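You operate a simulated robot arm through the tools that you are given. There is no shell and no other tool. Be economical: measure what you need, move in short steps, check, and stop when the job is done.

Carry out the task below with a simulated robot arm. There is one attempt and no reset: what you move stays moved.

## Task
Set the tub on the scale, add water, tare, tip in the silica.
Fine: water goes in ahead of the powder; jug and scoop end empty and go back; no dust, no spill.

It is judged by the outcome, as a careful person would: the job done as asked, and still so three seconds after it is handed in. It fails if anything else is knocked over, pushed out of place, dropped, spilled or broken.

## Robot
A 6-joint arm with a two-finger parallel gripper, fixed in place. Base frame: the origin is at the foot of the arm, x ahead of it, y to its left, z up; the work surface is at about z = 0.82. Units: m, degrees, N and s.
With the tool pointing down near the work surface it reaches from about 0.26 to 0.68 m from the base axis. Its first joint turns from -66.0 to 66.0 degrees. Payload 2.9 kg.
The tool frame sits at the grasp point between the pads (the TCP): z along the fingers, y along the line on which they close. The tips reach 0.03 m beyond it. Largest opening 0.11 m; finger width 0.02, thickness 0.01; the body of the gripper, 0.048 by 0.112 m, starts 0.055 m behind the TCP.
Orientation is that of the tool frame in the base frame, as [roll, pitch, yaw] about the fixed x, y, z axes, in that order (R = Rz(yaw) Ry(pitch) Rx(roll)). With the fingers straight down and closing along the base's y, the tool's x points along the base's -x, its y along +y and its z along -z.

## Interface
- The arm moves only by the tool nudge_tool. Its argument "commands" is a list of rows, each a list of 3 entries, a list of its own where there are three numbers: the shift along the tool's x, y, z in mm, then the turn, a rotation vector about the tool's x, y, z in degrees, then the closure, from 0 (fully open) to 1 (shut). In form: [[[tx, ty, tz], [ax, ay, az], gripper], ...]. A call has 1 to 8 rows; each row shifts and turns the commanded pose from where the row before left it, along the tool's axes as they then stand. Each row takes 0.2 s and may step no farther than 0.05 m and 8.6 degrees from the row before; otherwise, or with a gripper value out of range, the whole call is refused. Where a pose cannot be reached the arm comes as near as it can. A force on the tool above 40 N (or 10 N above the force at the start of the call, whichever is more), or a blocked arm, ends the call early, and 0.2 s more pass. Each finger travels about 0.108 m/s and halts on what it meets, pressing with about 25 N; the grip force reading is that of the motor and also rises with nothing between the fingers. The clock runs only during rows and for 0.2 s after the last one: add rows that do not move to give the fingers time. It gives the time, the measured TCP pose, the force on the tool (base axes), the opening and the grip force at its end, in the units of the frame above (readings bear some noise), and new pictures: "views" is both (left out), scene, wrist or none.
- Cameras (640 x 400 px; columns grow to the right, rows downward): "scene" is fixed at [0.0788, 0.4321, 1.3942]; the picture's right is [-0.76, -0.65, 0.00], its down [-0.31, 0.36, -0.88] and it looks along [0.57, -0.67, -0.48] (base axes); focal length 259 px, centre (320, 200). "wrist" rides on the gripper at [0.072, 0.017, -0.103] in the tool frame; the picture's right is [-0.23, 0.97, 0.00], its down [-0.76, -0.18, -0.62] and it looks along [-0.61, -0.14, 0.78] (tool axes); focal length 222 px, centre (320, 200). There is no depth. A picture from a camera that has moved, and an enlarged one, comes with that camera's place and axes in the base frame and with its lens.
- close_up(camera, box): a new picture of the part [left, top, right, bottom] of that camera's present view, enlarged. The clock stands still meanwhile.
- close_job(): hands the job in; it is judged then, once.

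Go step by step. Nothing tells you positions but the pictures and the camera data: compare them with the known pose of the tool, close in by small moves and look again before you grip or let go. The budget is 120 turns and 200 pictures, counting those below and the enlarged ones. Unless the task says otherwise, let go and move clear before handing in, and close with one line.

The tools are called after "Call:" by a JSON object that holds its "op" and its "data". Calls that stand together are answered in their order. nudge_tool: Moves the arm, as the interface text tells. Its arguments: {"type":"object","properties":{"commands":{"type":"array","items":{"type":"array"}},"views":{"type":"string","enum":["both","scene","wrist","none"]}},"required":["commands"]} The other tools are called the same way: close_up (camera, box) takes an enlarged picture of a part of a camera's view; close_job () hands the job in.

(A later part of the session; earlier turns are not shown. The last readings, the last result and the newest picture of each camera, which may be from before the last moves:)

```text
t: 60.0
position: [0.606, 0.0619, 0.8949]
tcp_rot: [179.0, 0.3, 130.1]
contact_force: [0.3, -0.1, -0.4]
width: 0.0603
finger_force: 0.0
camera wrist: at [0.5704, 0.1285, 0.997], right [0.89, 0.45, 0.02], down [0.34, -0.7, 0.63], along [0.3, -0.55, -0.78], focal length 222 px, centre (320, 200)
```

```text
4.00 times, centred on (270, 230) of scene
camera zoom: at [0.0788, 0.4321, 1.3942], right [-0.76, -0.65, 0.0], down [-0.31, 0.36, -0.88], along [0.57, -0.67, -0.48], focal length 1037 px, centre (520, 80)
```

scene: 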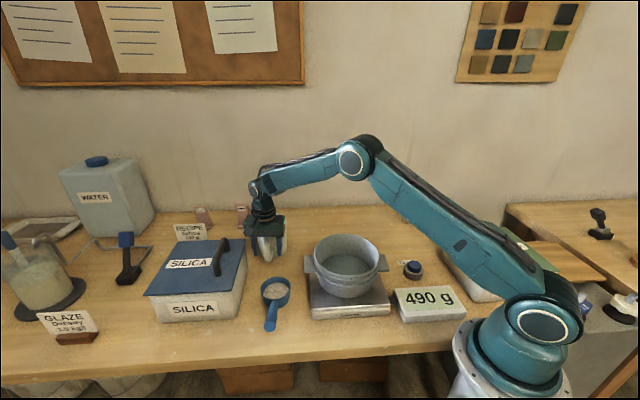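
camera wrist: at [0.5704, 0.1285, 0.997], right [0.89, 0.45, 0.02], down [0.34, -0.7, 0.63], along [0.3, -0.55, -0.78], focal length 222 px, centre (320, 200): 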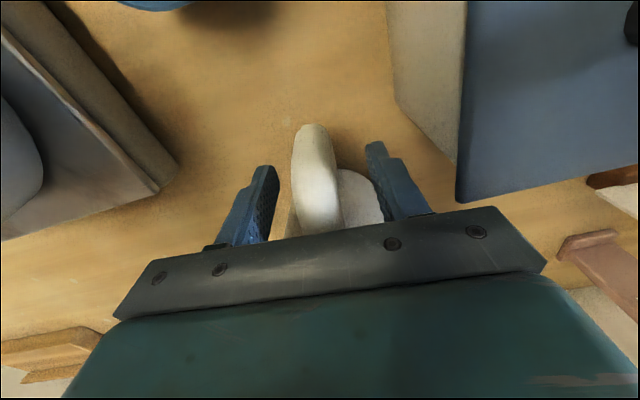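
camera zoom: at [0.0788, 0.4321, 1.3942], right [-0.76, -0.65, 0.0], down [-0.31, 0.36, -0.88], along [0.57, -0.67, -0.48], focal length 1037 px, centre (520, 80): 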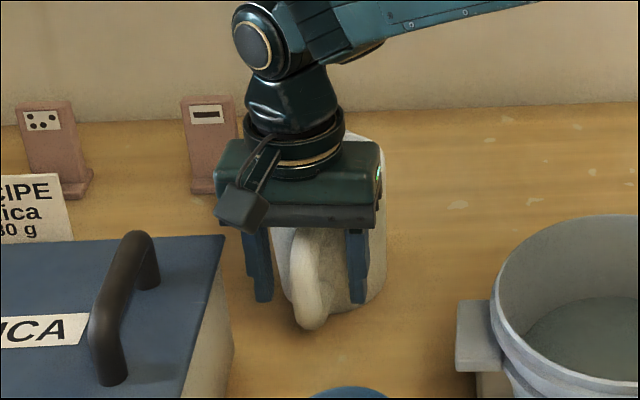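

Released and standing. Rising straight up, then a check of the jug.

Call:
{"op": "nudge_tool", "data": {"commands": [[[0, 0, -20], [0, 0, 0], 0.45], [[0, 0, -40], [0, 0, 0], 0.45], [[0, 0, -40], [0, 0, 0], 0.45], [[0, 0, -40], [0, 0, 0], 0.45], [[30, -30, -20], [0, 0, 0], 0.45], [[30, -38, 0], [0, 0, 0], 0.45]], "views": "both"}}

Call:
{"op": "close_up", "data": {"camera": "scene", "box": [230, 180, 310, 280]}}

Call:
{"op": "close_up", "data": {"camera": "scene", "box": [380, 220, 470, 320]}}

```text
t: 61.4
position: [0.5141, 0.0631, 1.0548]
tcp_rot: [179.1, 0.6, 130.0]
contact_force: [-0.2, 0.3, 0.4]
width: 0.0604
finger_force: 0.1
camera wrist: at [0.4779, 0.1291, 1.1568], right [0.89, 0.45, 0.02], down [0.34, -0.7, 0.63], along [0.3, -0.55, -0.78], focal length 222 px, centre (320, 200)
```

scene: 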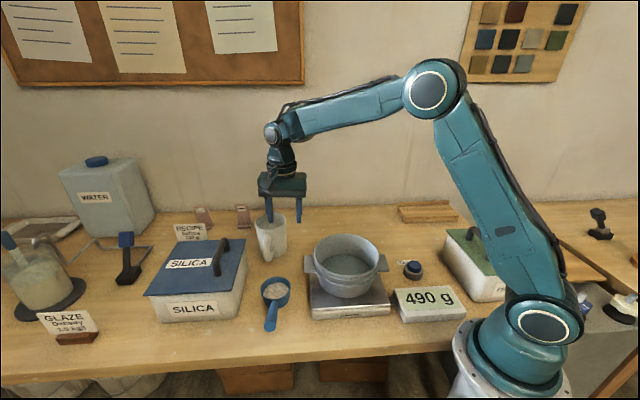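
wrist: 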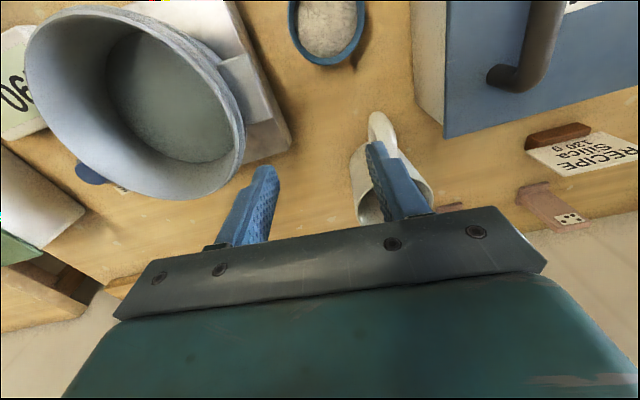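

```text
4.00 times, centred on (270, 230) of scene
camera zoom: at [0.0788, 0.4321, 1.3942], right [-0.76, -0.65, 0.0], down [-0.31, 0.36, -0.88], along [0.57, -0.67, -0.48], focal length 1037 px, centre (520, 80)
```

zoom: 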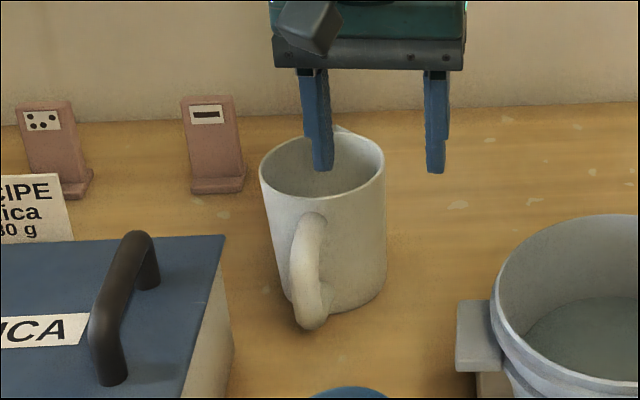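

```text
4.00 times, centred on (425, 270) of scene
camera zoom: at [0.0788, 0.4321, 1.3942], right [-0.76, -0.65, 0.0], down [-0.31, 0.36, -0.88], along [0.57, -0.67, -0.48], focal length 1037 px, centre (-100, -80)
```

zoom: 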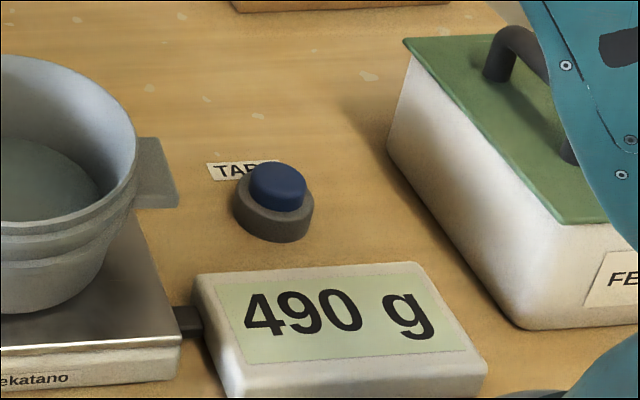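

The jug is back in place upright, and the water is in. Next the tare button at about (0.246,-0.193): I'll move above it with fingers closed.

Call:
{"op": "nudge_tool", "data": {"commands": [[[-3, -46, 0], [0, 0, 0], 1], [[-3, -46, 0], [0, 0, 0], 1], [[-3, -46, 0], [0, 0, 0], 1], [[-3, -46, 0], [0, 0, 0], 1], [[-3, -46, 0], [0, 0, 0], 1], [[-3, -46, 0], [0, 0, 0], 1], [[-3, -46, 0], [0, 0, 0], 1], [[-3, -46, 0], [0, 0, 0], 1]], "views": "none"}}

Call:
{"op": "nudge_tool", "data": {"commands": [[[0, 0, 40], [0, 0, 0], 1], [[0, 0, 40], [0, 0, 0], 1], [[0, 0, 25], [0, 0, 0], 1]], "views": "both"}}

Call:
{"op": "close_up", "data": {"camera": "scene", "box": [370, 200, 460, 300]}}

```text
t: 63.2
position: [0.2477, -0.1927, 1.0472]
tcp_rot: [179.1, 0.5, 130.0]
contact_force: [-0.4, 0.0, -0.4]
width: 0.0
finger_force: 25.3
```

```text
t: 64.0
position: [0.25, -0.1916, 0.941]
tcp_rot: [179.1, 0.4, 130.0]
contact_force: [-0.1, 0.5, 0.2]
width: 0.0001
finger_force: 25.1
camera wrist: at [0.2136, -0.1251, 1.0445], right [0.89, 0.45, 0.02], down [0.34, -0.7, 0.63], along [0.3, -0.55, -0.78], focal length 222 px, centre (320, 200)
```

scene: 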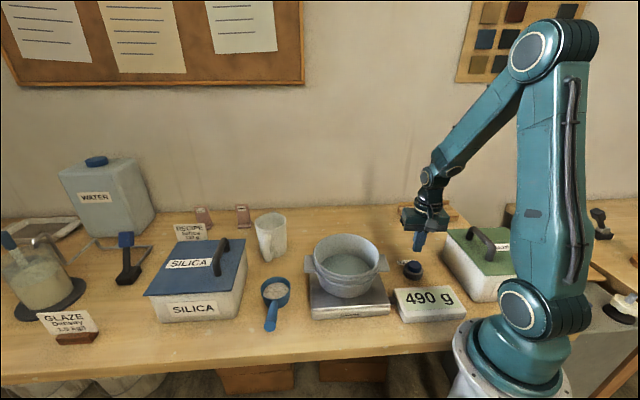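
wrist: 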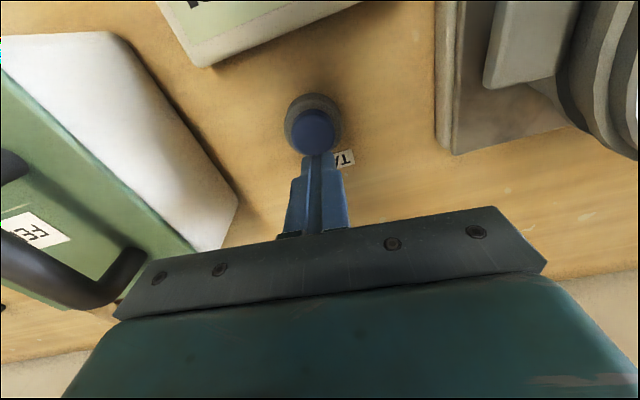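

```text
4.00 times, centred on (415, 250) of scene
camera zoom: at [0.0788, 0.4321, 1.3942], right [-0.76, -0.65, 0.0], down [-0.31, 0.36, -0.88], along [0.57, -0.67, -0.48], focal length 1037 px, centre (-60, 0)
```

zoom: 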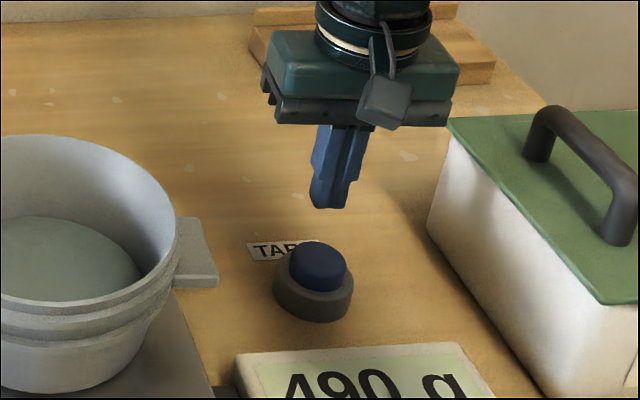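

The button is right below the tips. Small correction, then press gently in small steps.

Call:
{"op": "nudge_tool", "data": {"commands": [[[4, -3, 25], [0, 0, 0], 1], [[0, 0, 15], [0, 0, 0], 1], [[0, 0, 5], [0, 0, 0], 1], [[0, 0, 3], [0, 0, 0], 1], [[0, 0, 3], [0, 0, 0], 1], [[0, 0, 3], [0, 0, 0], 1], [[0, 0, 3], [0, 0, 0], 1]], "views": "none"}}

Call:
{"op": "close_up", "data": {"camera": "scene", "box": [370, 200, 480, 320]}}

```text
t: 65.6
position: [0.2448, -0.1901, 0.8849]
tcp_rot: [179.1, 0.4, 130.1]
contact_force: [-0.4, -0.1, 1.4]
width: 0.0
finger_force: 24.6
```

```text
3.33 times, centred on (425, 260) of scene
camera zoom: at [0.0788, 0.4321, 1.3942], right [-0.76, -0.65, 0.0], down [-0.31, 0.36, -0.88], along [0.57, -0.67, -0.48], focal length 864 px, centre (-30, 0)
```

zoom: 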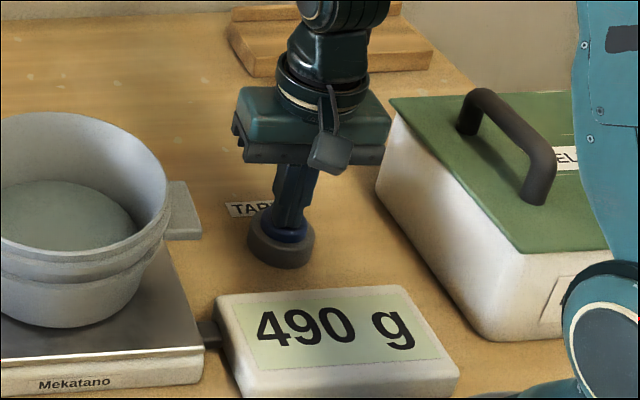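

Call:
{"op": "nudge_tool", "data": {"commands": [[[0, 0, 2], [0, 0, 0], 1], [[0, 0, 2], [0, 0, 0], 1]], "views": "none"}}

Call:
{"op": "close_up", "data": {"camera": "scene", "box": [370, 200, 480, 320]}}

```text
t: 66.2
position: [0.244, -0.1897, 0.8805]
tcp_rot: [179.1, 0.6, 130.1]
contact_force: [-0.8, -0.8, 3.5]
width: 0.0
finger_force: 24.9
```

```text
3.33 times, centred on (425, 260) of scene
camera zoom: at [0.0788, 0.4321, 1.3942], right [-0.76, -0.65, 0.0], down [-0.31, 0.36, -0.88], along [0.57, -0.67, -0.48], focal length 864 px, centre (-30, 0)
```

zoom: 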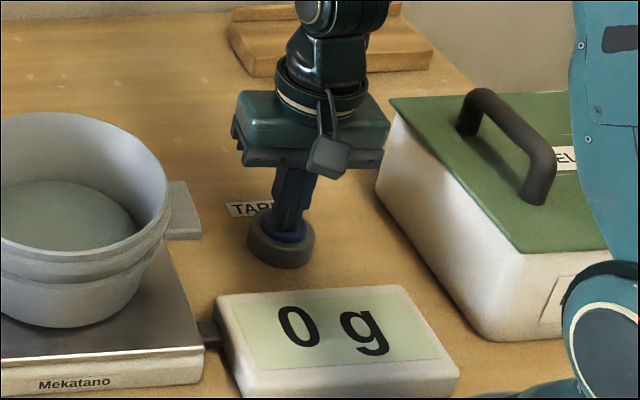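

Tared to 0 g. Now I'll rise and go over to the scoop.

Call:
{"op": "nudge_tool", "data": {"commands": [[[0, 0, -15], [0, 0, 0], 1], [[0, 0, -40], [0, 0, 0], 1], [[0, 0, -45], [0, 0, 0], 1], [[0, 0, -45], [0, 0, 0], 1], [[0, 0, -30], [0, 0, 5], 0.6]], "views": "none"}}

Call:
{"op": "close_up", "data": {"camera": "scene", "box": [240, 250, 320, 350]}}

```text
t: 67.4
position: [0.2414, -0.1901, 1.0569]
tcp_rot: [179.1, 0.3, 125.0]
contact_force: [-0.2, 0.2, 0.0]
width: 0.0439
finger_force: 0.0
```

```text
4.00 times, centred on (280, 300) of scene
camera zoom: at [0.0788, 0.4321, 1.3942], right [-0.76, -0.65, 0.0], down [-0.31, 0.36, -0.88], along [0.57, -0.67, -0.48], focal length 1037 px, centre (480, -200)
```

zoom: 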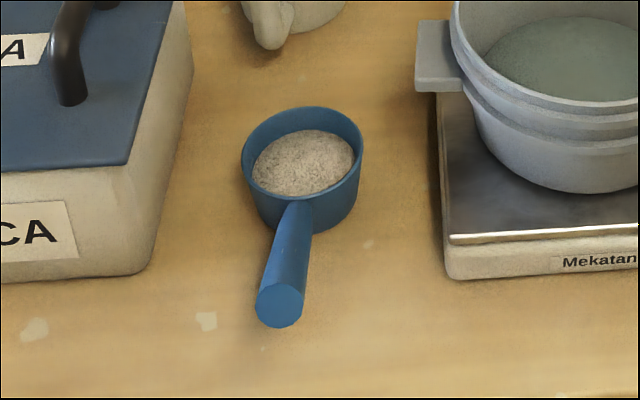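

Call:
{"op": "nudge_tool", "data": {"commands": [[[23, 41.8, 0], [0, 0, 0], 0.6], [[23, 41.8, 0], [0, 0, 0], 0.6], [[23, 41.8, 0], [0, 0, 0], 0.6], [[23, 41.8, 0], [0, 0, 0], 0.6], [[23, 41.8, 0], [0, 0, 0], 0.6], [[23, 41.8, 0], [0, 0, 0], 0.6], [[23, 41.8, 0], [0, 0, 0], 0.6], [[23, 41.8, 0], [0, 0, 0], 0.6]], "views": "none"}}

Call:
{"op": "nudge_tool", "data": {"commands": [[[23, 41.8, 0], [0, 0, -5], 0.6], [[0, 0, 0], [0, 0, -5], 0.6], [[0, 0, 0], [0, 0, 0], 0.6]], "views": "both"}}

Call:
{"op": "close_up", "data": {"camera": "wrist", "box": [200, 40, 440, 210]}}

```text
t: 69.2
position: [0.4099, 0.153, 1.0591]
tcp_rot: [179.1, 0.5, 124.9]
contact_force: [-0.4, 0.3, -0.7]
width: 0.0439
finger_force: 0.1
```

```text
t: 70.0
position: [0.4304, 0.1969, 1.0588]
tcp_rot: [179.2, 0.4, 135.1]
contact_force: [0.8, -0.3, 0.2]
width: 0.0443
finger_force: 0.0
camera wrist: at [0.3895, 0.2588, 1.1627], right [0.85, 0.53, 0.02], down [0.4, -0.67, 0.63], along [0.34, -0.53, -0.78], focal length 222 px, centre (320, 200)
```

scene: 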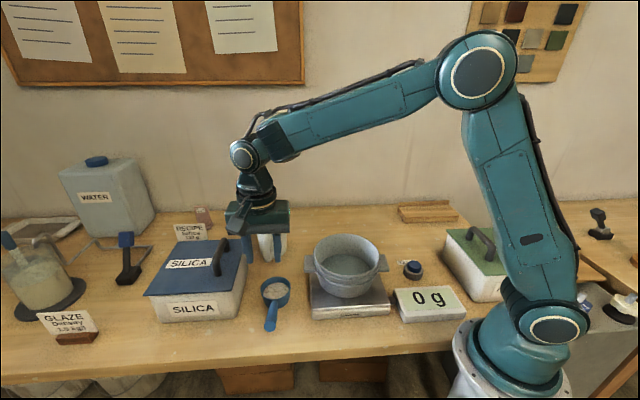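
wrist: 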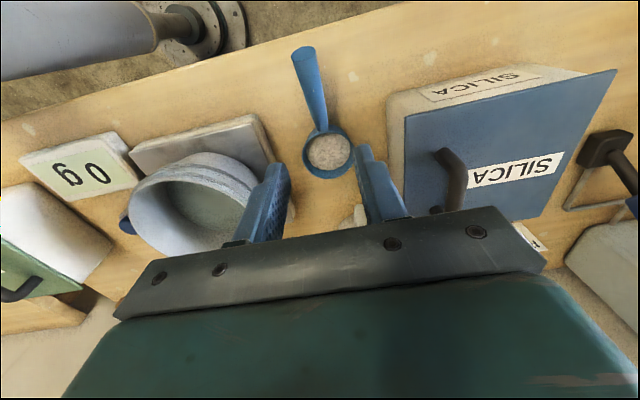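

```text
2.35 times, centred on (320, 125) of wrist
camera zoom: at [0.3895, 0.2588, 1.1627], right [0.85, 0.53, 0.02], down [0.4, -0.67, 0.63], along [0.34, -0.53, -0.78], focal length 523 px, centre (320, 376)
```

zoom: 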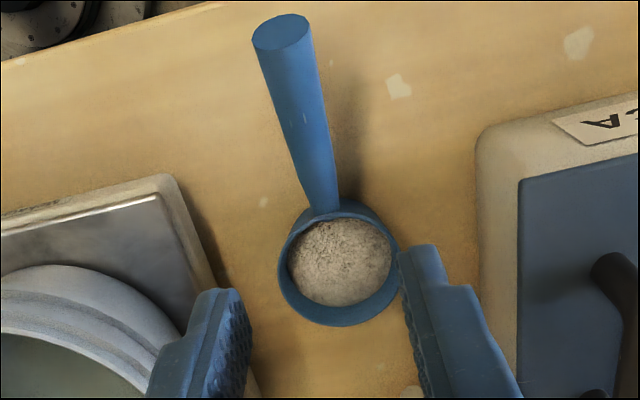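

The scoop: bowl centre ≈(0.483,0.137,rim 0.865), handle rising to its end at ≈(0.393,0.228,0.888). I'll tilt the tool 45° to lean back over the handle end, which leaves lots of tipping range later.

Call:
{"op": "nudge_tool", "data": {"commands": [[[0, 0, 0], [0, -7.5, 0], 0.6], [[0, 0, 0], [0, -7.5, 0], 0.6], [[0, 0, 0], [0, -7.5, 0], 0.6], [[0, 0, 0], [0, -7.5, 0], 0.6], [[0, 0, 0], [0, -7.5, 0], 0.6], [[0, 0, 0], [0, -7.5, 0], 0.6], [[49, -1, 0], [0, 0, 0], 0.6], [[45, 0, 0], [0, 0, 0], 0.6]], "views": "none"}}

Call:
{"op": "nudge_tool", "data": {"commands": [[[40, 0, 0], [0, 0, 0], 0.6], [[0, 0, 0], [0, 0, 0], 0.6]], "views": "both"}}

Call:
{"op": "close_up", "data": {"camera": "scene", "box": [220, 210, 330, 350]}}

Call:
{"op": "close_up", "data": {"camera": "wrist", "box": [220, 80, 420, 240]}}

```text
t: 71.8
position: [0.3848, 0.2404, 0.9929]
tcp_rot: [178.9, 45.6, 134.2]
contact_force: [0.6, 0.2, 0.0]
width: 0.0439
finger_force: 0.1
```

```text
t: 72.4
position: [0.3655, 0.2616, 0.9659]
tcp_rot: [178.9, 45.5, 134.1]
contact_force: [0.4, -0.3, -0.6]
width: 0.0442
finger_force: 0.1
camera wrist: at [0.289, 0.3625, 0.9868], right [0.8, 0.58, 0.18], down [-0.07, -0.2, 0.98], along [0.6, -0.79, -0.12], focal length 222 px, centre (320, 200)
```

scene: 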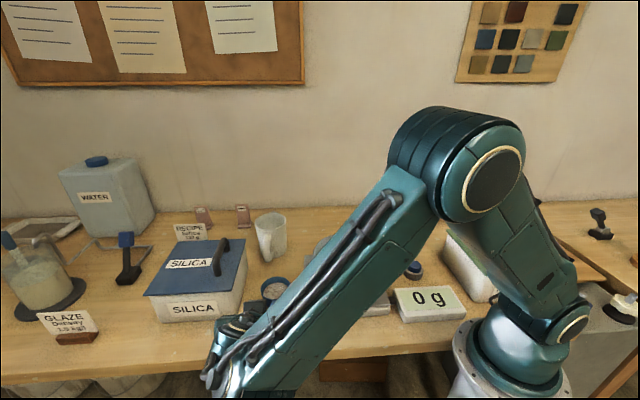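
wrist: 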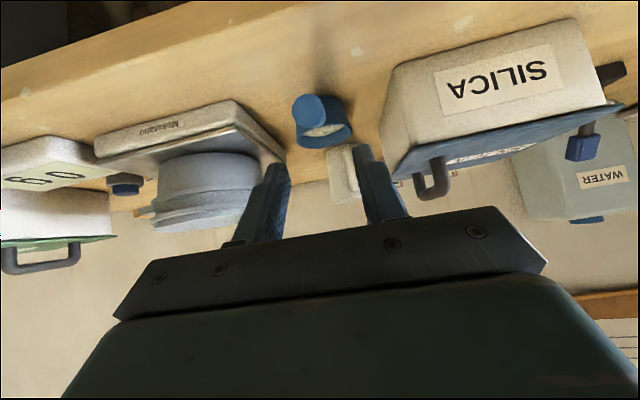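

```text
2.86 times, centred on (275, 280) of scene
camera zoom: at [0.0788, 0.4321, 1.3942], right [-0.76, -0.65, 0.0], down [-0.31, 0.36, -0.88], along [0.57, -0.67, -0.48], focal length 741 px, centre (449, -29)
```

zoom: 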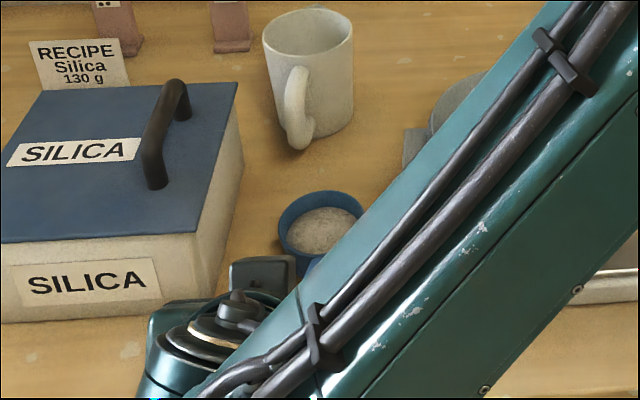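

```text
2.50 times, centred on (320, 160) of wrist
camera zoom: at [0.289, 0.3625, 0.9868], right [0.8, 0.58, 0.18], down [-0.07, -0.2, 0.98], along [0.6, -0.79, -0.12], focal length 555 px, centre (320, 300)
```

zoom: 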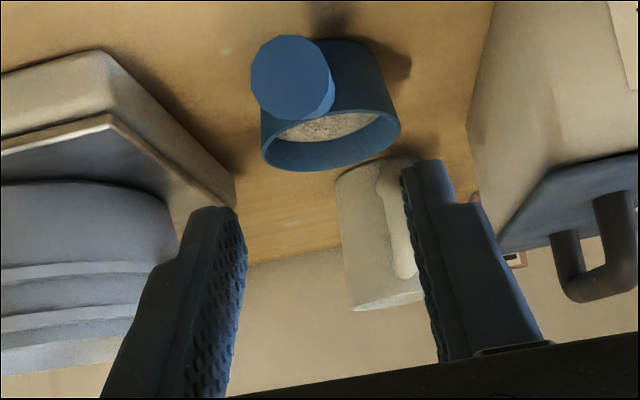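

The handle end is about 27 mm thick and well centred. I'll open wider and advance along the tool axis.

Call:
{"op": "nudge_tool", "data": {"commands": [[[14, -1, 0], [0, 0, 0], 0.35], [[0, 0, 30], [0, 0, 0], 0.35], [[0, 0, 30], [0, 0, 0], 0.35], [[0, 0, 0], [0, 0, 0], 0.35]], "views": "wrist"}}

Call:
{"op": "close_up", "data": {"camera": "wrist", "box": [220, 80, 420, 240]}}

```text
t: 73.4
position: [0.3895, 0.2371, 0.9138]
tcp_rot: [178.9, 45.5, 134.1]
contact_force: [0.2, 0.6, -0.1]
width: 0.0716
finger_force: 0.0
camera wrist: at [0.3119, 0.3386, 0.9346], right [0.8, 0.58, 0.18], down [-0.07, -0.2, 0.98], along [0.6, -0.79, -0.12], focal length 222 px, centre (320, 200)
```

wrist: 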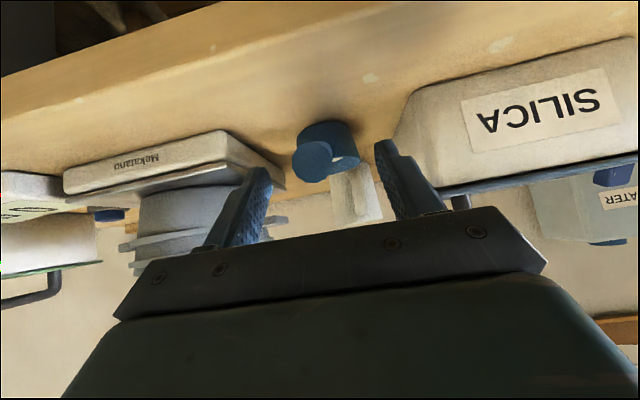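

```text
2.50 times, centred on (320, 160) of wrist
camera zoom: at [0.3119, 0.3386, 0.9346], right [0.8, 0.58, 0.18], down [-0.07, -0.2, 0.98], along [0.6, -0.79, -0.12], focal length 555 px, centre (320, 300)
```

zoom: 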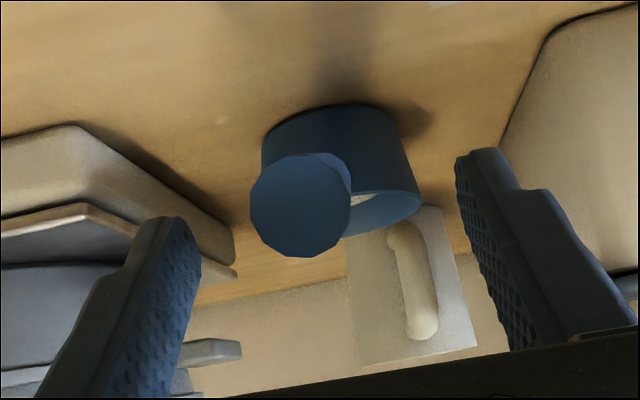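

Call:
{"op": "nudge_tool", "data": {"commands": [[[0, 0, 20], [0, 0, 0], 0.35], [[0, 0, 15], [0, 0, 0], 0.35], [[0, 0, 8], [0, 0, 0], 0.35], [[0, 0, 0], [0, 0, 0], 0.35]], "views": "wrist"}}

Call:
{"op": "close_up", "data": {"camera": "scene", "box": [220, 240, 330, 360]}}

```text
t: 74.4
position: [0.4099, 0.2161, 0.8827]
tcp_rot: [178.9, 45.5, 134.1]
contact_force: [-0.5, 0.4, -1.0]
width: 0.0716
finger_force: 0.1
camera wrist: at [0.3334, 0.3165, 0.9039], right [0.8, 0.58, 0.18], down [-0.07, -0.2, 0.98], along [0.6, -0.79, -0.12], focal length 222 px, centre (320, 200)
```

wrist: 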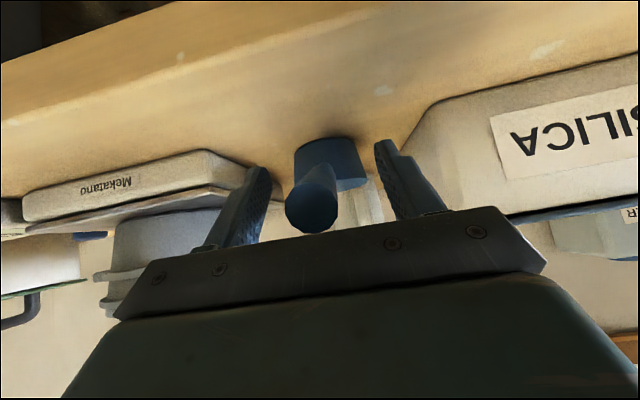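

```text
3.33 times, centred on (275, 300) of scene
camera zoom: at [0.0788, 0.4321, 1.3942], right [-0.76, -0.65, 0.0], down [-0.31, 0.36, -0.88], along [0.57, -0.67, -0.48], focal length 864 px, centre (470, -133)
```

zoom: 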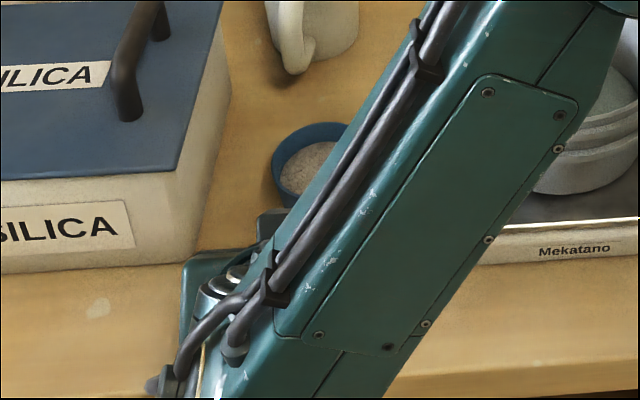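

The handle is between the pads; closing slowly.

Call:
{"op": "nudge_tool", "data": {"commands": [[[0, 0, 0], [0, 0, 0], 0.5], [[0, 0, 0], [0, 0, 0], 0.62], [[0, 0, 0], [0, 0, 0], 0.72], [[0, 0, 0], [0, 0, 0], 0.82], [[0, 0, 0], [0, 0, 0], 0.92], [[0, 0, 0], [0, 0, 0], 1], [[0, 0, 0], [0, 0, 0], 1]], "views": "wrist"}}

Call:
{"op": "close_up", "data": {"camera": "scene", "box": [220, 240, 330, 360]}}

```text
t: 76.0
position: [0.4099, 0.217, 0.8835]
tcp_rot: [178.9, 45.5, 134.2]
contact_force: [0.3, 0.4, 0.6]
width: 0.0239
finger_force: 24.8
camera wrist: at [0.3333, 0.3167, 0.9041], right [0.8, 0.58, 0.18], down [-0.07, -0.2, 0.98], along [0.6, -0.79, -0.12], focal length 222 px, centre (320, 200)
```

wrist: 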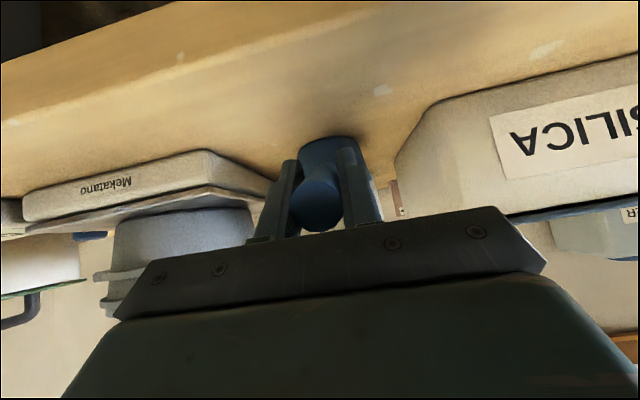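

```text
3.33 times, centred on (275, 300) of scene
camera zoom: at [0.0788, 0.4321, 1.3942], right [-0.76, -0.65, 0.0], down [-0.31, 0.36, -0.88], along [0.57, -0.67, -0.48], focal length 864 px, centre (470, -133)
```

zoom: 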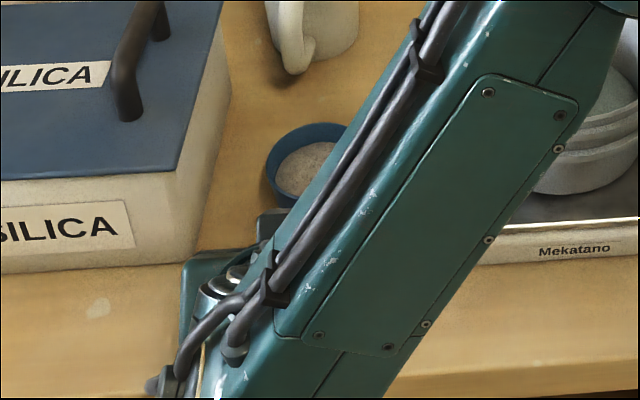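

Gripped at (0.410,0.217,0.883). Lifting straight up gently.

Call:
{"op": "nudge_tool", "data": {"commands": [[[-3.6, 0, -3.5], [0, 0, 0], 1], [[-7.1, 0, -7], [0, 0, 0], 1], [[-10.7, 0, -10.5], [0, 0, 0], 1], [[-10.7, 0, -10.5], [0, 0, 0], 1], [[0, 0, 0], [0, 0, 0], 1]], "views": "both"}}

Call:
{"op": "close_up", "data": {"camera": "scene", "box": [220, 220, 330, 340]}}

```text
t: 77.2
position: [0.4098, 0.2173, 0.9268]
tcp_rot: [178.9, 45.5, 134.4]
contact_force: [0.5, 0.0, -2.4]
width: 0.0236
finger_force: 25.2
camera wrist: at [0.332, 0.3167, 0.9487], right [0.8, 0.58, 0.18], down [-0.07, -0.2, 0.98], along [0.6, -0.79, -0.12], focal length 222 px, centre (320, 200)
```

scene: 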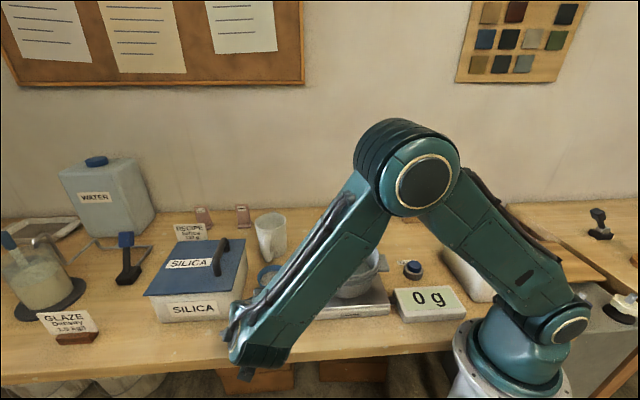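
wrist: 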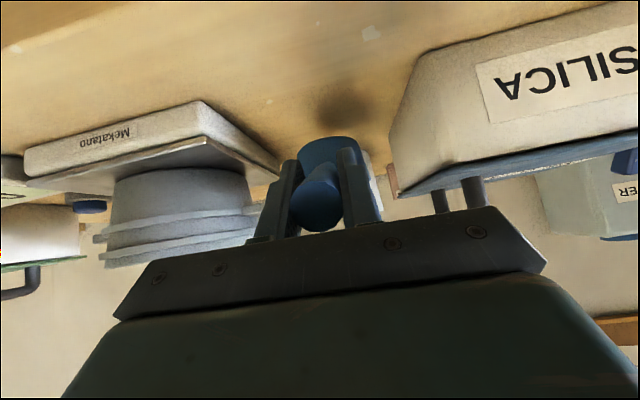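

```text
3.33 times, centred on (275, 280) of scene
camera zoom: at [0.0788, 0.4321, 1.3942], right [-0.76, -0.65, 0.0], down [-0.31, 0.36, -0.88], along [0.57, -0.67, -0.48], focal length 864 px, centre (470, -67)
```

zoom: 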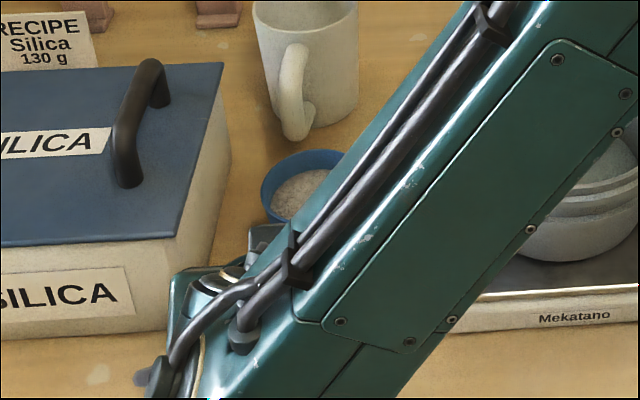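

The scoop is held level with no visible droop. Lifting to a safe height, then turning the heading toward the tub.

Call:
{"op": "nudge_tool", "data": {"commands": [[[-14.3, 0, -14], [0, 0, 0], 1], [[-17.8, 0, -17.5], [0, 0, 0], 1], [[-17.8, 0, -17.5], [0, 0, 0], 1], [[-17.8, 0, -17.5], [0, 0, 0], 1], [[-17.8, 0, -17.5], [0, 0, 0], 1], [[-14.3, 0, -14], [0, 0, 0], 1], [[0, 0, 0], [0, 0, 0], 1]], "views": "none"}}

Call:
{"op": "nudge_tool", "data": {"commands": [[[0, 0, 0], [4.85, 0, 4.76], 1], [[0, 0, 0], [4.85, 0, 4.76], 1], [[0, 0, 0], [4.85, 0, 4.76], 1], [[0, 0, 0], [4.85, 0, 4.76], 1], [[0, 0, 0], [4.85, 0, 4.76], 1], [[0, 0, 0], [0, 0, 0], 1]], "views": "scene"}}

Call:
{"op": "close_up", "data": {"camera": "scene", "box": [220, 150, 400, 330]}}

```text
t: 78.8
position: [0.4077, 0.2132, 1.0692]
tcp_rot: [178.9, 45.5, 134.2]
contact_force: [-0.1, 0.1, -2.3]
width: 0.0234
finger_force: 24.9
```

```text
t: 80.2
position: [0.3983, 0.1954, 1.0477]
tcp_rot: [178.7, 45.0, 100.3]
contact_force: [0.3, -0.7, -1.4]
width: 0.0237
finger_force: 24.6
out of reach, approached as far as the arm can: row 4, 5
```

scene: 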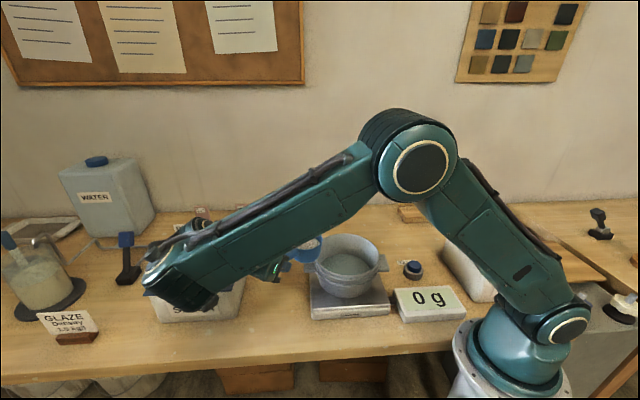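

```text
2.22 times, centred on (310, 240) of scene
camera zoom: at [0.0788, 0.4321, 1.3942], right [-0.76, -0.65, 0.0], down [-0.31, 0.36, -0.88], along [0.57, -0.67, -0.48], focal length 576 px, centre (342, 111)
```

zoom: 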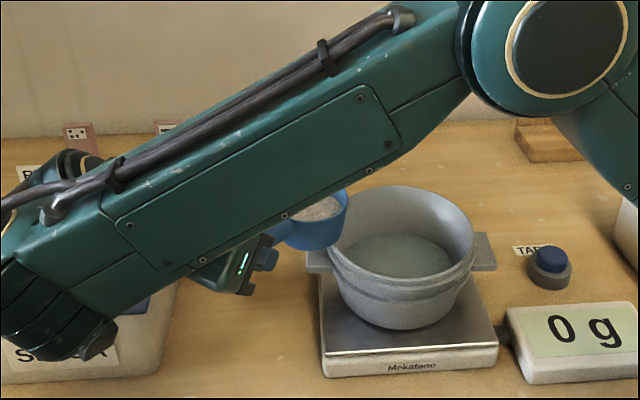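

Slightly reach-limited but level. Moving across toward the tub, keeping the bowl above the rim.

Call:
{"op": "nudge_tool", "data": {"commands": [[[-9.5, -17.8, 9.5], [0, 0, 0], 1], [[-9.5, -17.8, 9.5], [0, 0, 0], 1], [[-9.5, -17.8, 9.5], [0, 0, 0], 1], [[-9.5, -17.8, 9.5], [0, 0, 0], 1], [[0, 0, 0], [0, 0, 0], 1]], "views": "scene"}}

Call:
{"op": "close_up", "data": {"camera": "scene", "box": [260, 170, 420, 320]}}

```text
t: 81.4
position: [0.3381, 0.1288, 1.0457]
tcp_rot: [178.9, 45.0, 100.4]
contact_force: [1.0, -0.4, -2.4]
width: 0.0238
finger_force: 24.9
```

scene: 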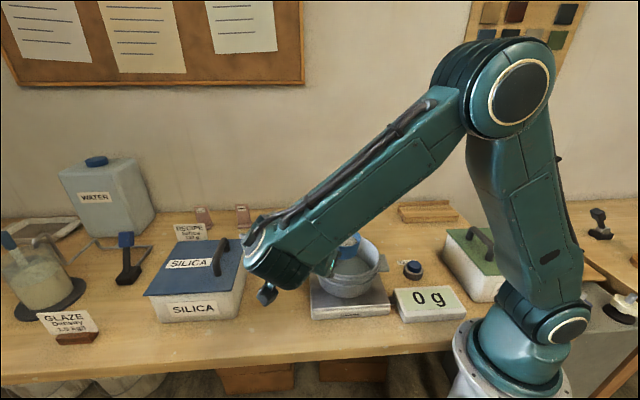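

```text
2.67 times, centred on (340, 245) of scene
camera zoom: at [0.0788, 0.4321, 1.3942], right [-0.76, -0.65, 0.0], down [-0.31, 0.36, -0.88], along [0.57, -0.67, -0.48], focal length 692 px, centre (267, 80)
```

zoom: 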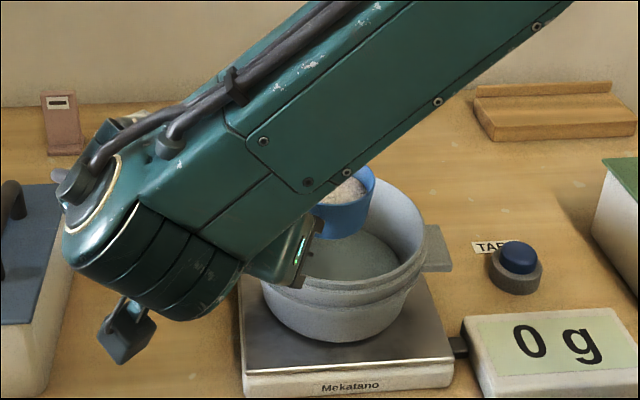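

Bowl is over the tub. I'll tilt 20° about the lip (not pouring yet), then swing the heading about the lip for better reach.

Call:
{"op": "nudge_tool", "data": {"commands": [[[-10.45, 0, -7.3], [0, 5, 0], 1], [[-10.45, 0, -7.3], [0, 5, 0], 1], [[-10.45, 0, -7.3], [0, 5, 0], 1], [[-10.45, 0, -7.3], [0, 5, 0], 1], [[0, 0, 0], [0, 0, 0], 1]], "views": "scene"}}

Call:
{"op": "close_up", "data": {"camera": "scene", "box": [260, 170, 470, 320]}}

```text
t: 82.6
position: [0.3413, 0.1144, 1.0938]
tcp_rot: [179.3, 25.0, 100.8]
contact_force: [0.4, 0.3, -1.9]
width: 0.0237
finger_force: 24.6
```

scene: 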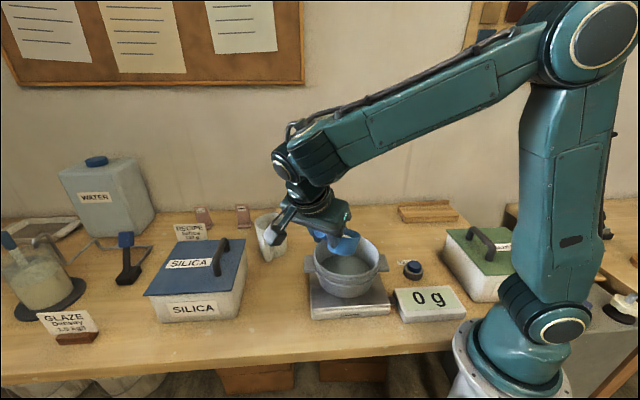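

```text
2.67 times, centred on (365, 245) of scene
camera zoom: at [0.0788, 0.4321, 1.3942], right [-0.76, -0.65, 0.0], down [-0.31, 0.36, -0.88], along [0.57, -0.67, -0.48], focal length 692 px, centre (200, 80)
```

zoom: 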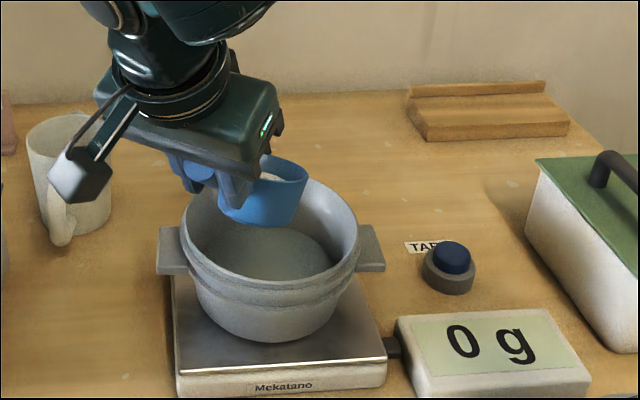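

Call:
{"op": "nudge_tool", "data": {"commands": [[[-1.1, 18.1, 0.5], [3.38, 0, 7.25], 1], [[-1.1, 18.1, 0.5], [3.38, 0, 7.25], 1], [[-1.1, 18.1, 0.5], [3.38, 0, 7.25], 1], [[-1.1, 18.1, 0.5], [3.38, 0, 7.25], 1], [[-1.1, 18.1, 0.5], [3.38, 0, 7.25], 1], [[0, 0, 0], [0, 0, 0], 1]], "views": "scene"}}

Call:
{"op": "close_up", "data": {"camera": "scene", "box": [260, 170, 470, 320]}}

```text
t: 84.0
position: [0.424, 0.0968, 1.0886]
tcp_rot: [179.4, 24.4, 60.7]
contact_force: [0.3, -0.5, -2.8]
width: 0.0237
finger_force: 25.3
out of reach, approached as far as the arm can: row 5
```

scene: 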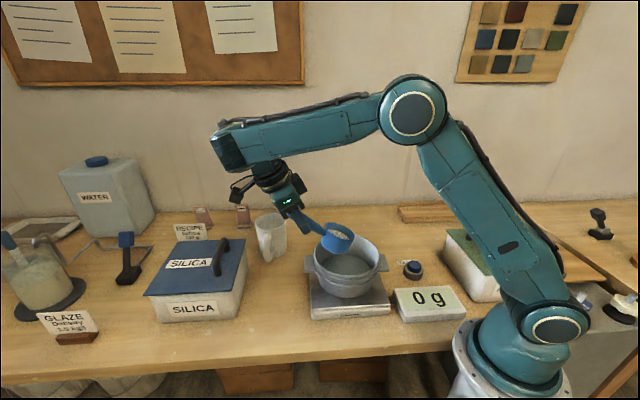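

```text
2.67 times, centred on (365, 245) of scene
camera zoom: at [0.0788, 0.4321, 1.3942], right [-0.76, -0.65, 0.0], down [-0.31, 0.36, -0.88], along [0.57, -0.67, -0.48], focal length 692 px, centre (200, 80)
```

zoom: 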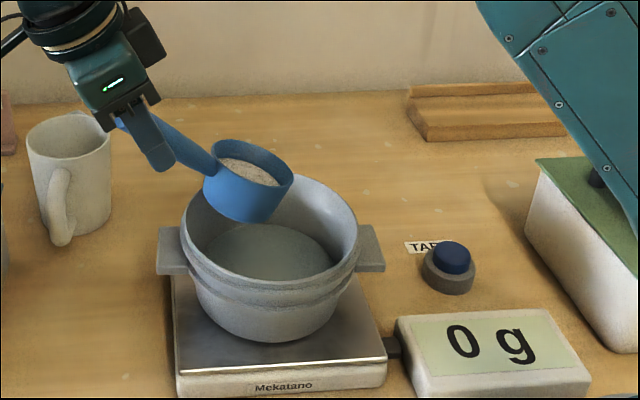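

Clear view now, powder level. Lowering the bowl close to the tub opening.

Call:
{"op": "nudge_tool", "data": {"commands": [[[7.5, 0, 16.4], [0, 0, 0], 1], [[7.5, 0, 16.4], [0, 0, 0], 1], [[5.8, 0, 12.7], [0, 0, 0], 1], [[0, 0, 0], [0, 0, 0], 1]], "views": "none"}}

Call:
{"op": "close_up", "data": {"camera": "scene", "box": [260, 170, 470, 320]}}

```text
t: 85.0
position: [0.4232, 0.0982, 1.0382]
tcp_rot: [179.4, 24.6, 60.8]
contact_force: [0.1, -1.2, -1.9]
width: 0.0236
finger_force: 25.5
```

```text
2.67 times, centred on (365, 245) of scene
camera zoom: at [0.0788, 0.4321, 1.3942], right [-0.76, -0.65, 0.0], down [-0.31, 0.36, -0.88], along [0.57, -0.67, -0.48], focal length 692 px, centre (200, 80)
```

zoom: 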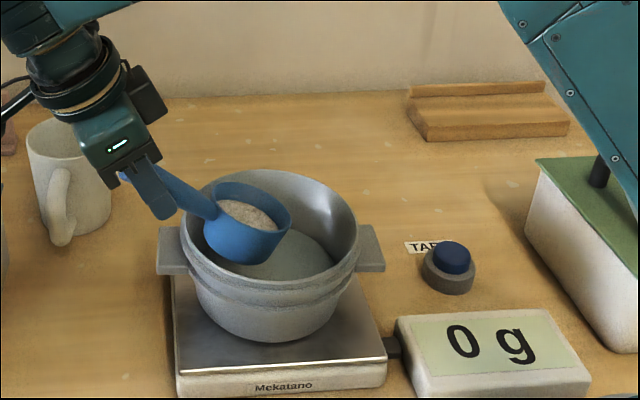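

Now tipping slowly about the lip.

Call:
{"op": "nudge_tool", "data": {"commands": [[[-10.45, 0, -7.3], [0, 5, 0], 1], [[0, 0, 0], [0, 0, 0], 1], [[-10.45, 0, -7.3], [0, 5, 0], 1], [[0, 0, 0], [0, 0, 0], 1], [[-10.45, 0, -7.3], [0, 5, 0], 1], [[0, 0, 0], [0, 0, 0], 1]], "views": "none"}}

Call:
{"op": "close_up", "data": {"camera": "scene", "box": [260, 170, 470, 320]}}

```text
t: 86.4
position: [0.4131, 0.0771, 1.0701]
tcp_rot: [179.4, 9.6, 61.0]
contact_force: [-0.5, -0.6, -2.0]
width: 0.0239
finger_force: 25.2
```

```text
2.67 times, centred on (365, 245) of scene
camera zoom: at [0.0788, 0.4321, 1.3942], right [-0.76, -0.65, 0.0], down [-0.31, 0.36, -0.88], along [0.57, -0.67, -0.48], focal length 692 px, centre (200, 80)
```

zoom: 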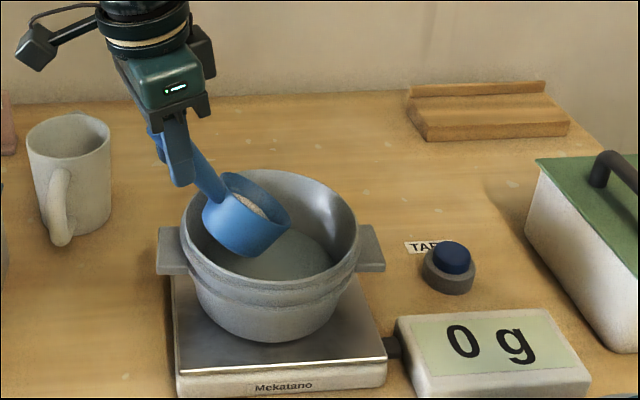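

Call:
{"op": "nudge_tool", "data": {"commands": [[[2.5, 0, 14.8], [0, 0, 0], 1], [[-10.45, 0, -7.3], [0, 5, 0], 1], [[0, 0, 0], [0, 0, 0], 1], [[0, 0, 0], [0, 0, 0], 1], [[-10.45, 0, -7.3], [0, 5, 0], 1], [[0, 0, 0], [0, 0, 0], 1], [[0, 0, 0], [0, 0, 0], 1]], "views": "none"}}

Call:
{"op": "close_up", "data": {"camera": "scene", "box": [260, 170, 470, 320]}}

```text
t: 88.0
position: [0.4043, 0.0614, 1.0713]
tcp_rot: [179.4, -0.4, 61.1]
contact_force: [0.5, -0.1, -1.3]
width: 0.0236
finger_force: 25.2
```

```text
2.67 times, centred on (365, 245) of scene
camera zoom: at [0.0788, 0.4321, 1.3942], right [-0.76, -0.65, 0.0], down [-0.31, 0.36, -0.88], along [0.57, -0.67, -0.48], focal length 692 px, centre (200, 80)
```

zoom: 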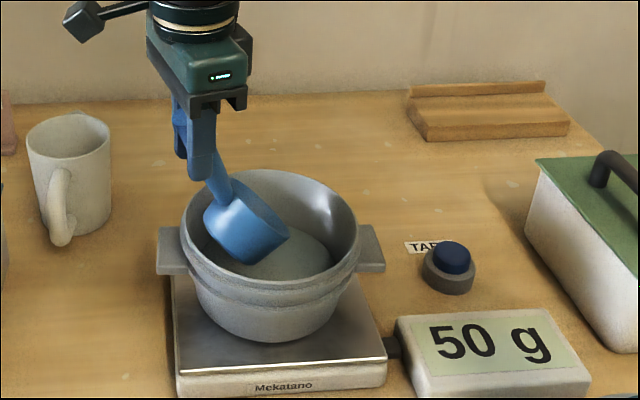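

50 g already in, no dust visible. Continuing slowly.

Call:
{"op": "nudge_tool", "data": {"commands": [[[-10.45, 0, -3.3], [0, 5, 0], 1], [[0, 0, 0], [0, 0, 0], 1], [[0, 0, 0], [0, 0, 0], 1], [[-10.45, 0, -3.3], [0, 5, 0], 1], [[0, 0, 0], [0, 0, 0], 1], [[0, 0, 0], [0, 0, 0], 1], [[-10.45, 0, -7.3], [0, 5, 0], 1], [[0, 0, 0], [0, 0, 0], 1]], "views": "none"}}

Call:
{"op": "close_up", "data": {"camera": "scene", "box": [260, 170, 470, 320]}}

```text
t: 89.8
position: [0.3877, 0.0311, 1.0819]
tcp_rot: [179.4, -15.3, 61.2]
contact_force: [-0.5, -0.3, -1.1]
width: 0.0231
finger_force: 24.8
```

```text
2.67 times, centred on (365, 245) of scene
camera zoom: at [0.0788, 0.4321, 1.3942], right [-0.76, -0.65, 0.0], down [-0.31, 0.36, -0.88], along [0.57, -0.67, -0.48], focal length 692 px, centre (200, 80)
```

zoom: 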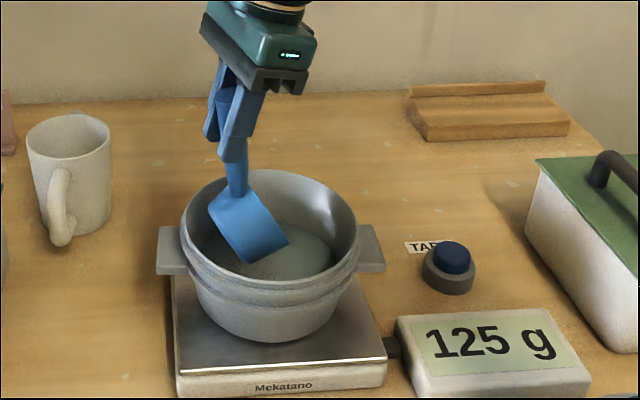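

Call:
{"op": "nudge_tool", "data": {"commands": [[[-10.45, 0, -7.3], [0, 5, 0], 1], [[0, 0, 0], [0, 0, 0], 1], [[-10.45, 0, -7.3], [0, 5, 0], 1], [[0, 0, 0], [0, 0, 0], 1], [[-10.45, 0, -7.3], [0, 5, 0], 1], [[0, 0, 0], [0, 0, 0], 1], [[-10.45, 0, -7.3], [0, 5, 0], 1], [[0, 0, 0], [0, 0, 0], 1]], "views": "none"}}

Call:
{"op": "close_up", "data": {"camera": "scene", "box": [260, 170, 470, 320]}}

```text
t: 91.6
position: [0.3649, -0.01, 1.0919]
tcp_rot: [179.3, -35.4, 61.4]
contact_force: [0.3, -0.5, -0.8]
width: 0.0233
finger_force: 24.6
```

```text
2.67 times, centred on (365, 245) of scene
camera zoom: at [0.0788, 0.4321, 1.3942], right [-0.76, -0.65, 0.0], down [-0.31, 0.36, -0.88], along [0.57, -0.67, -0.48], focal length 692 px, centre (200, 80)
```

zoom: 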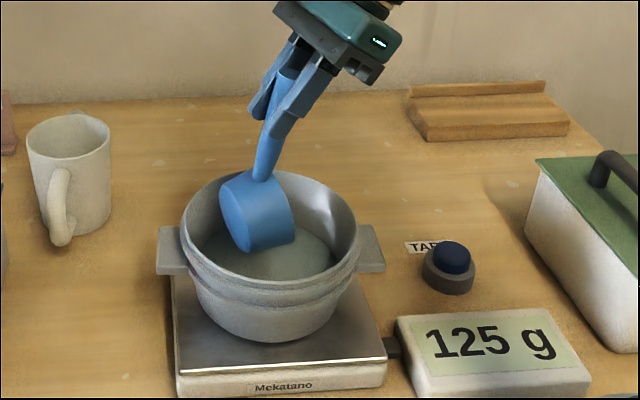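

Call:
{"op": "nudge_tool", "data": {"commands": [[[-10.45, 0, -7.3], [0, 5, 0], 1], [[-10.45, 0, -7.3], [0, 5, 0], 1], [[-10.45, 0, -7.3], [0, 5, 0], 1], [[-10.45, 0, -7.3], [0, 5, 0], 1], [[-10.45, 0, -7.3], [0, 5, 0], 1], [[0, 0, 0], [0, 0, 0], 1], [[0, 0, 0], [0, 0, 0], 1]], "views": "none"}}

Call:
{"op": "close_up", "data": {"camera": "scene", "box": [260, 170, 470, 320]}}

```text
t: 93.2
position: [0.3343, -0.0647, 1.0816]
tcp_rot: [178.9, -60.4, 62.2]
contact_force: [-0.7, -0.4, -1.3]
width: 0.0233
finger_force: 25.2
```

```text
2.67 times, centred on (365, 245) of scene
camera zoom: at [0.0788, 0.4321, 1.3942], right [-0.76, -0.65, 0.0], down [-0.31, 0.36, -0.88], along [0.57, -0.67, -0.48], focal length 692 px, centre (200, 80)
```

zoom: 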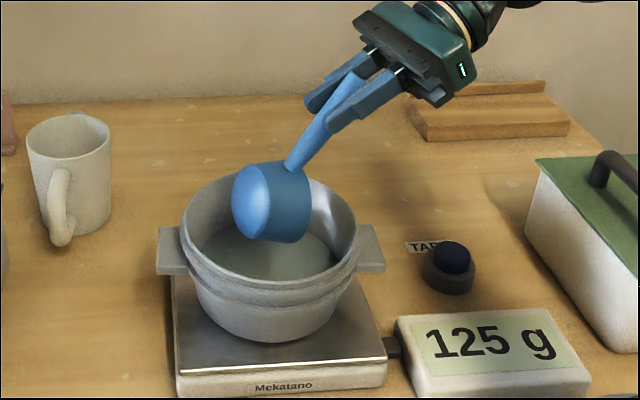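

Call:
{"op": "nudge_tool", "data": {"commands": [[[-10.45, 0, -7.3], [0, 5, 0], 1], [[-10.45, 0, -7.3], [0, 5, 0], 1], [[-10.45, 0, -7.3], [0, 5, 0], 1], [[0, 0, 0], [0, 0, 0], 1], [[0, 0, 0], [0, 0, 0], 1]], "views": "scene"}}

Call:
{"op": "close_up", "data": {"camera": "scene", "box": [260, 170, 470, 320]}}

```text
t: 94.4
position: [0.3182, -0.092, 1.0595]
tcp_rot: [177.6, -75.1, 63.2]
contact_force: [-0.3, 0.0, -0.6]
width: 0.0231
finger_force: 24.9
out of reach, approached as far as the arm can: row 3
```

scene: 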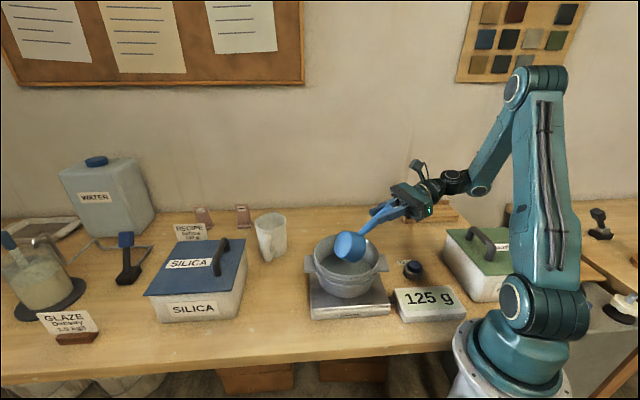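

```text
2.67 times, centred on (365, 245) of scene
camera zoom: at [0.0788, 0.4321, 1.3942], right [-0.76, -0.65, 0.0], down [-0.31, 0.36, -0.88], along [0.57, -0.67, -0.48], focal length 692 px, centre (200, 80)
```

zoom: 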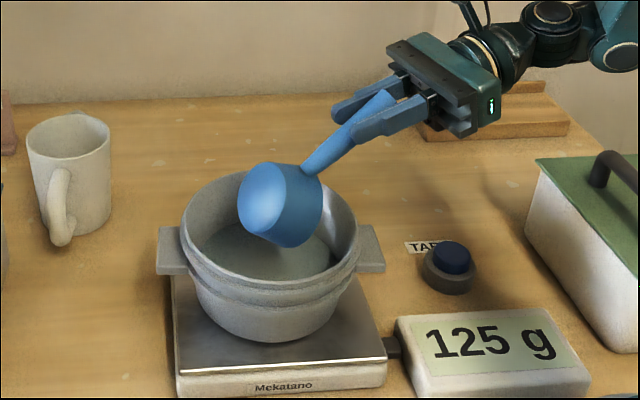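

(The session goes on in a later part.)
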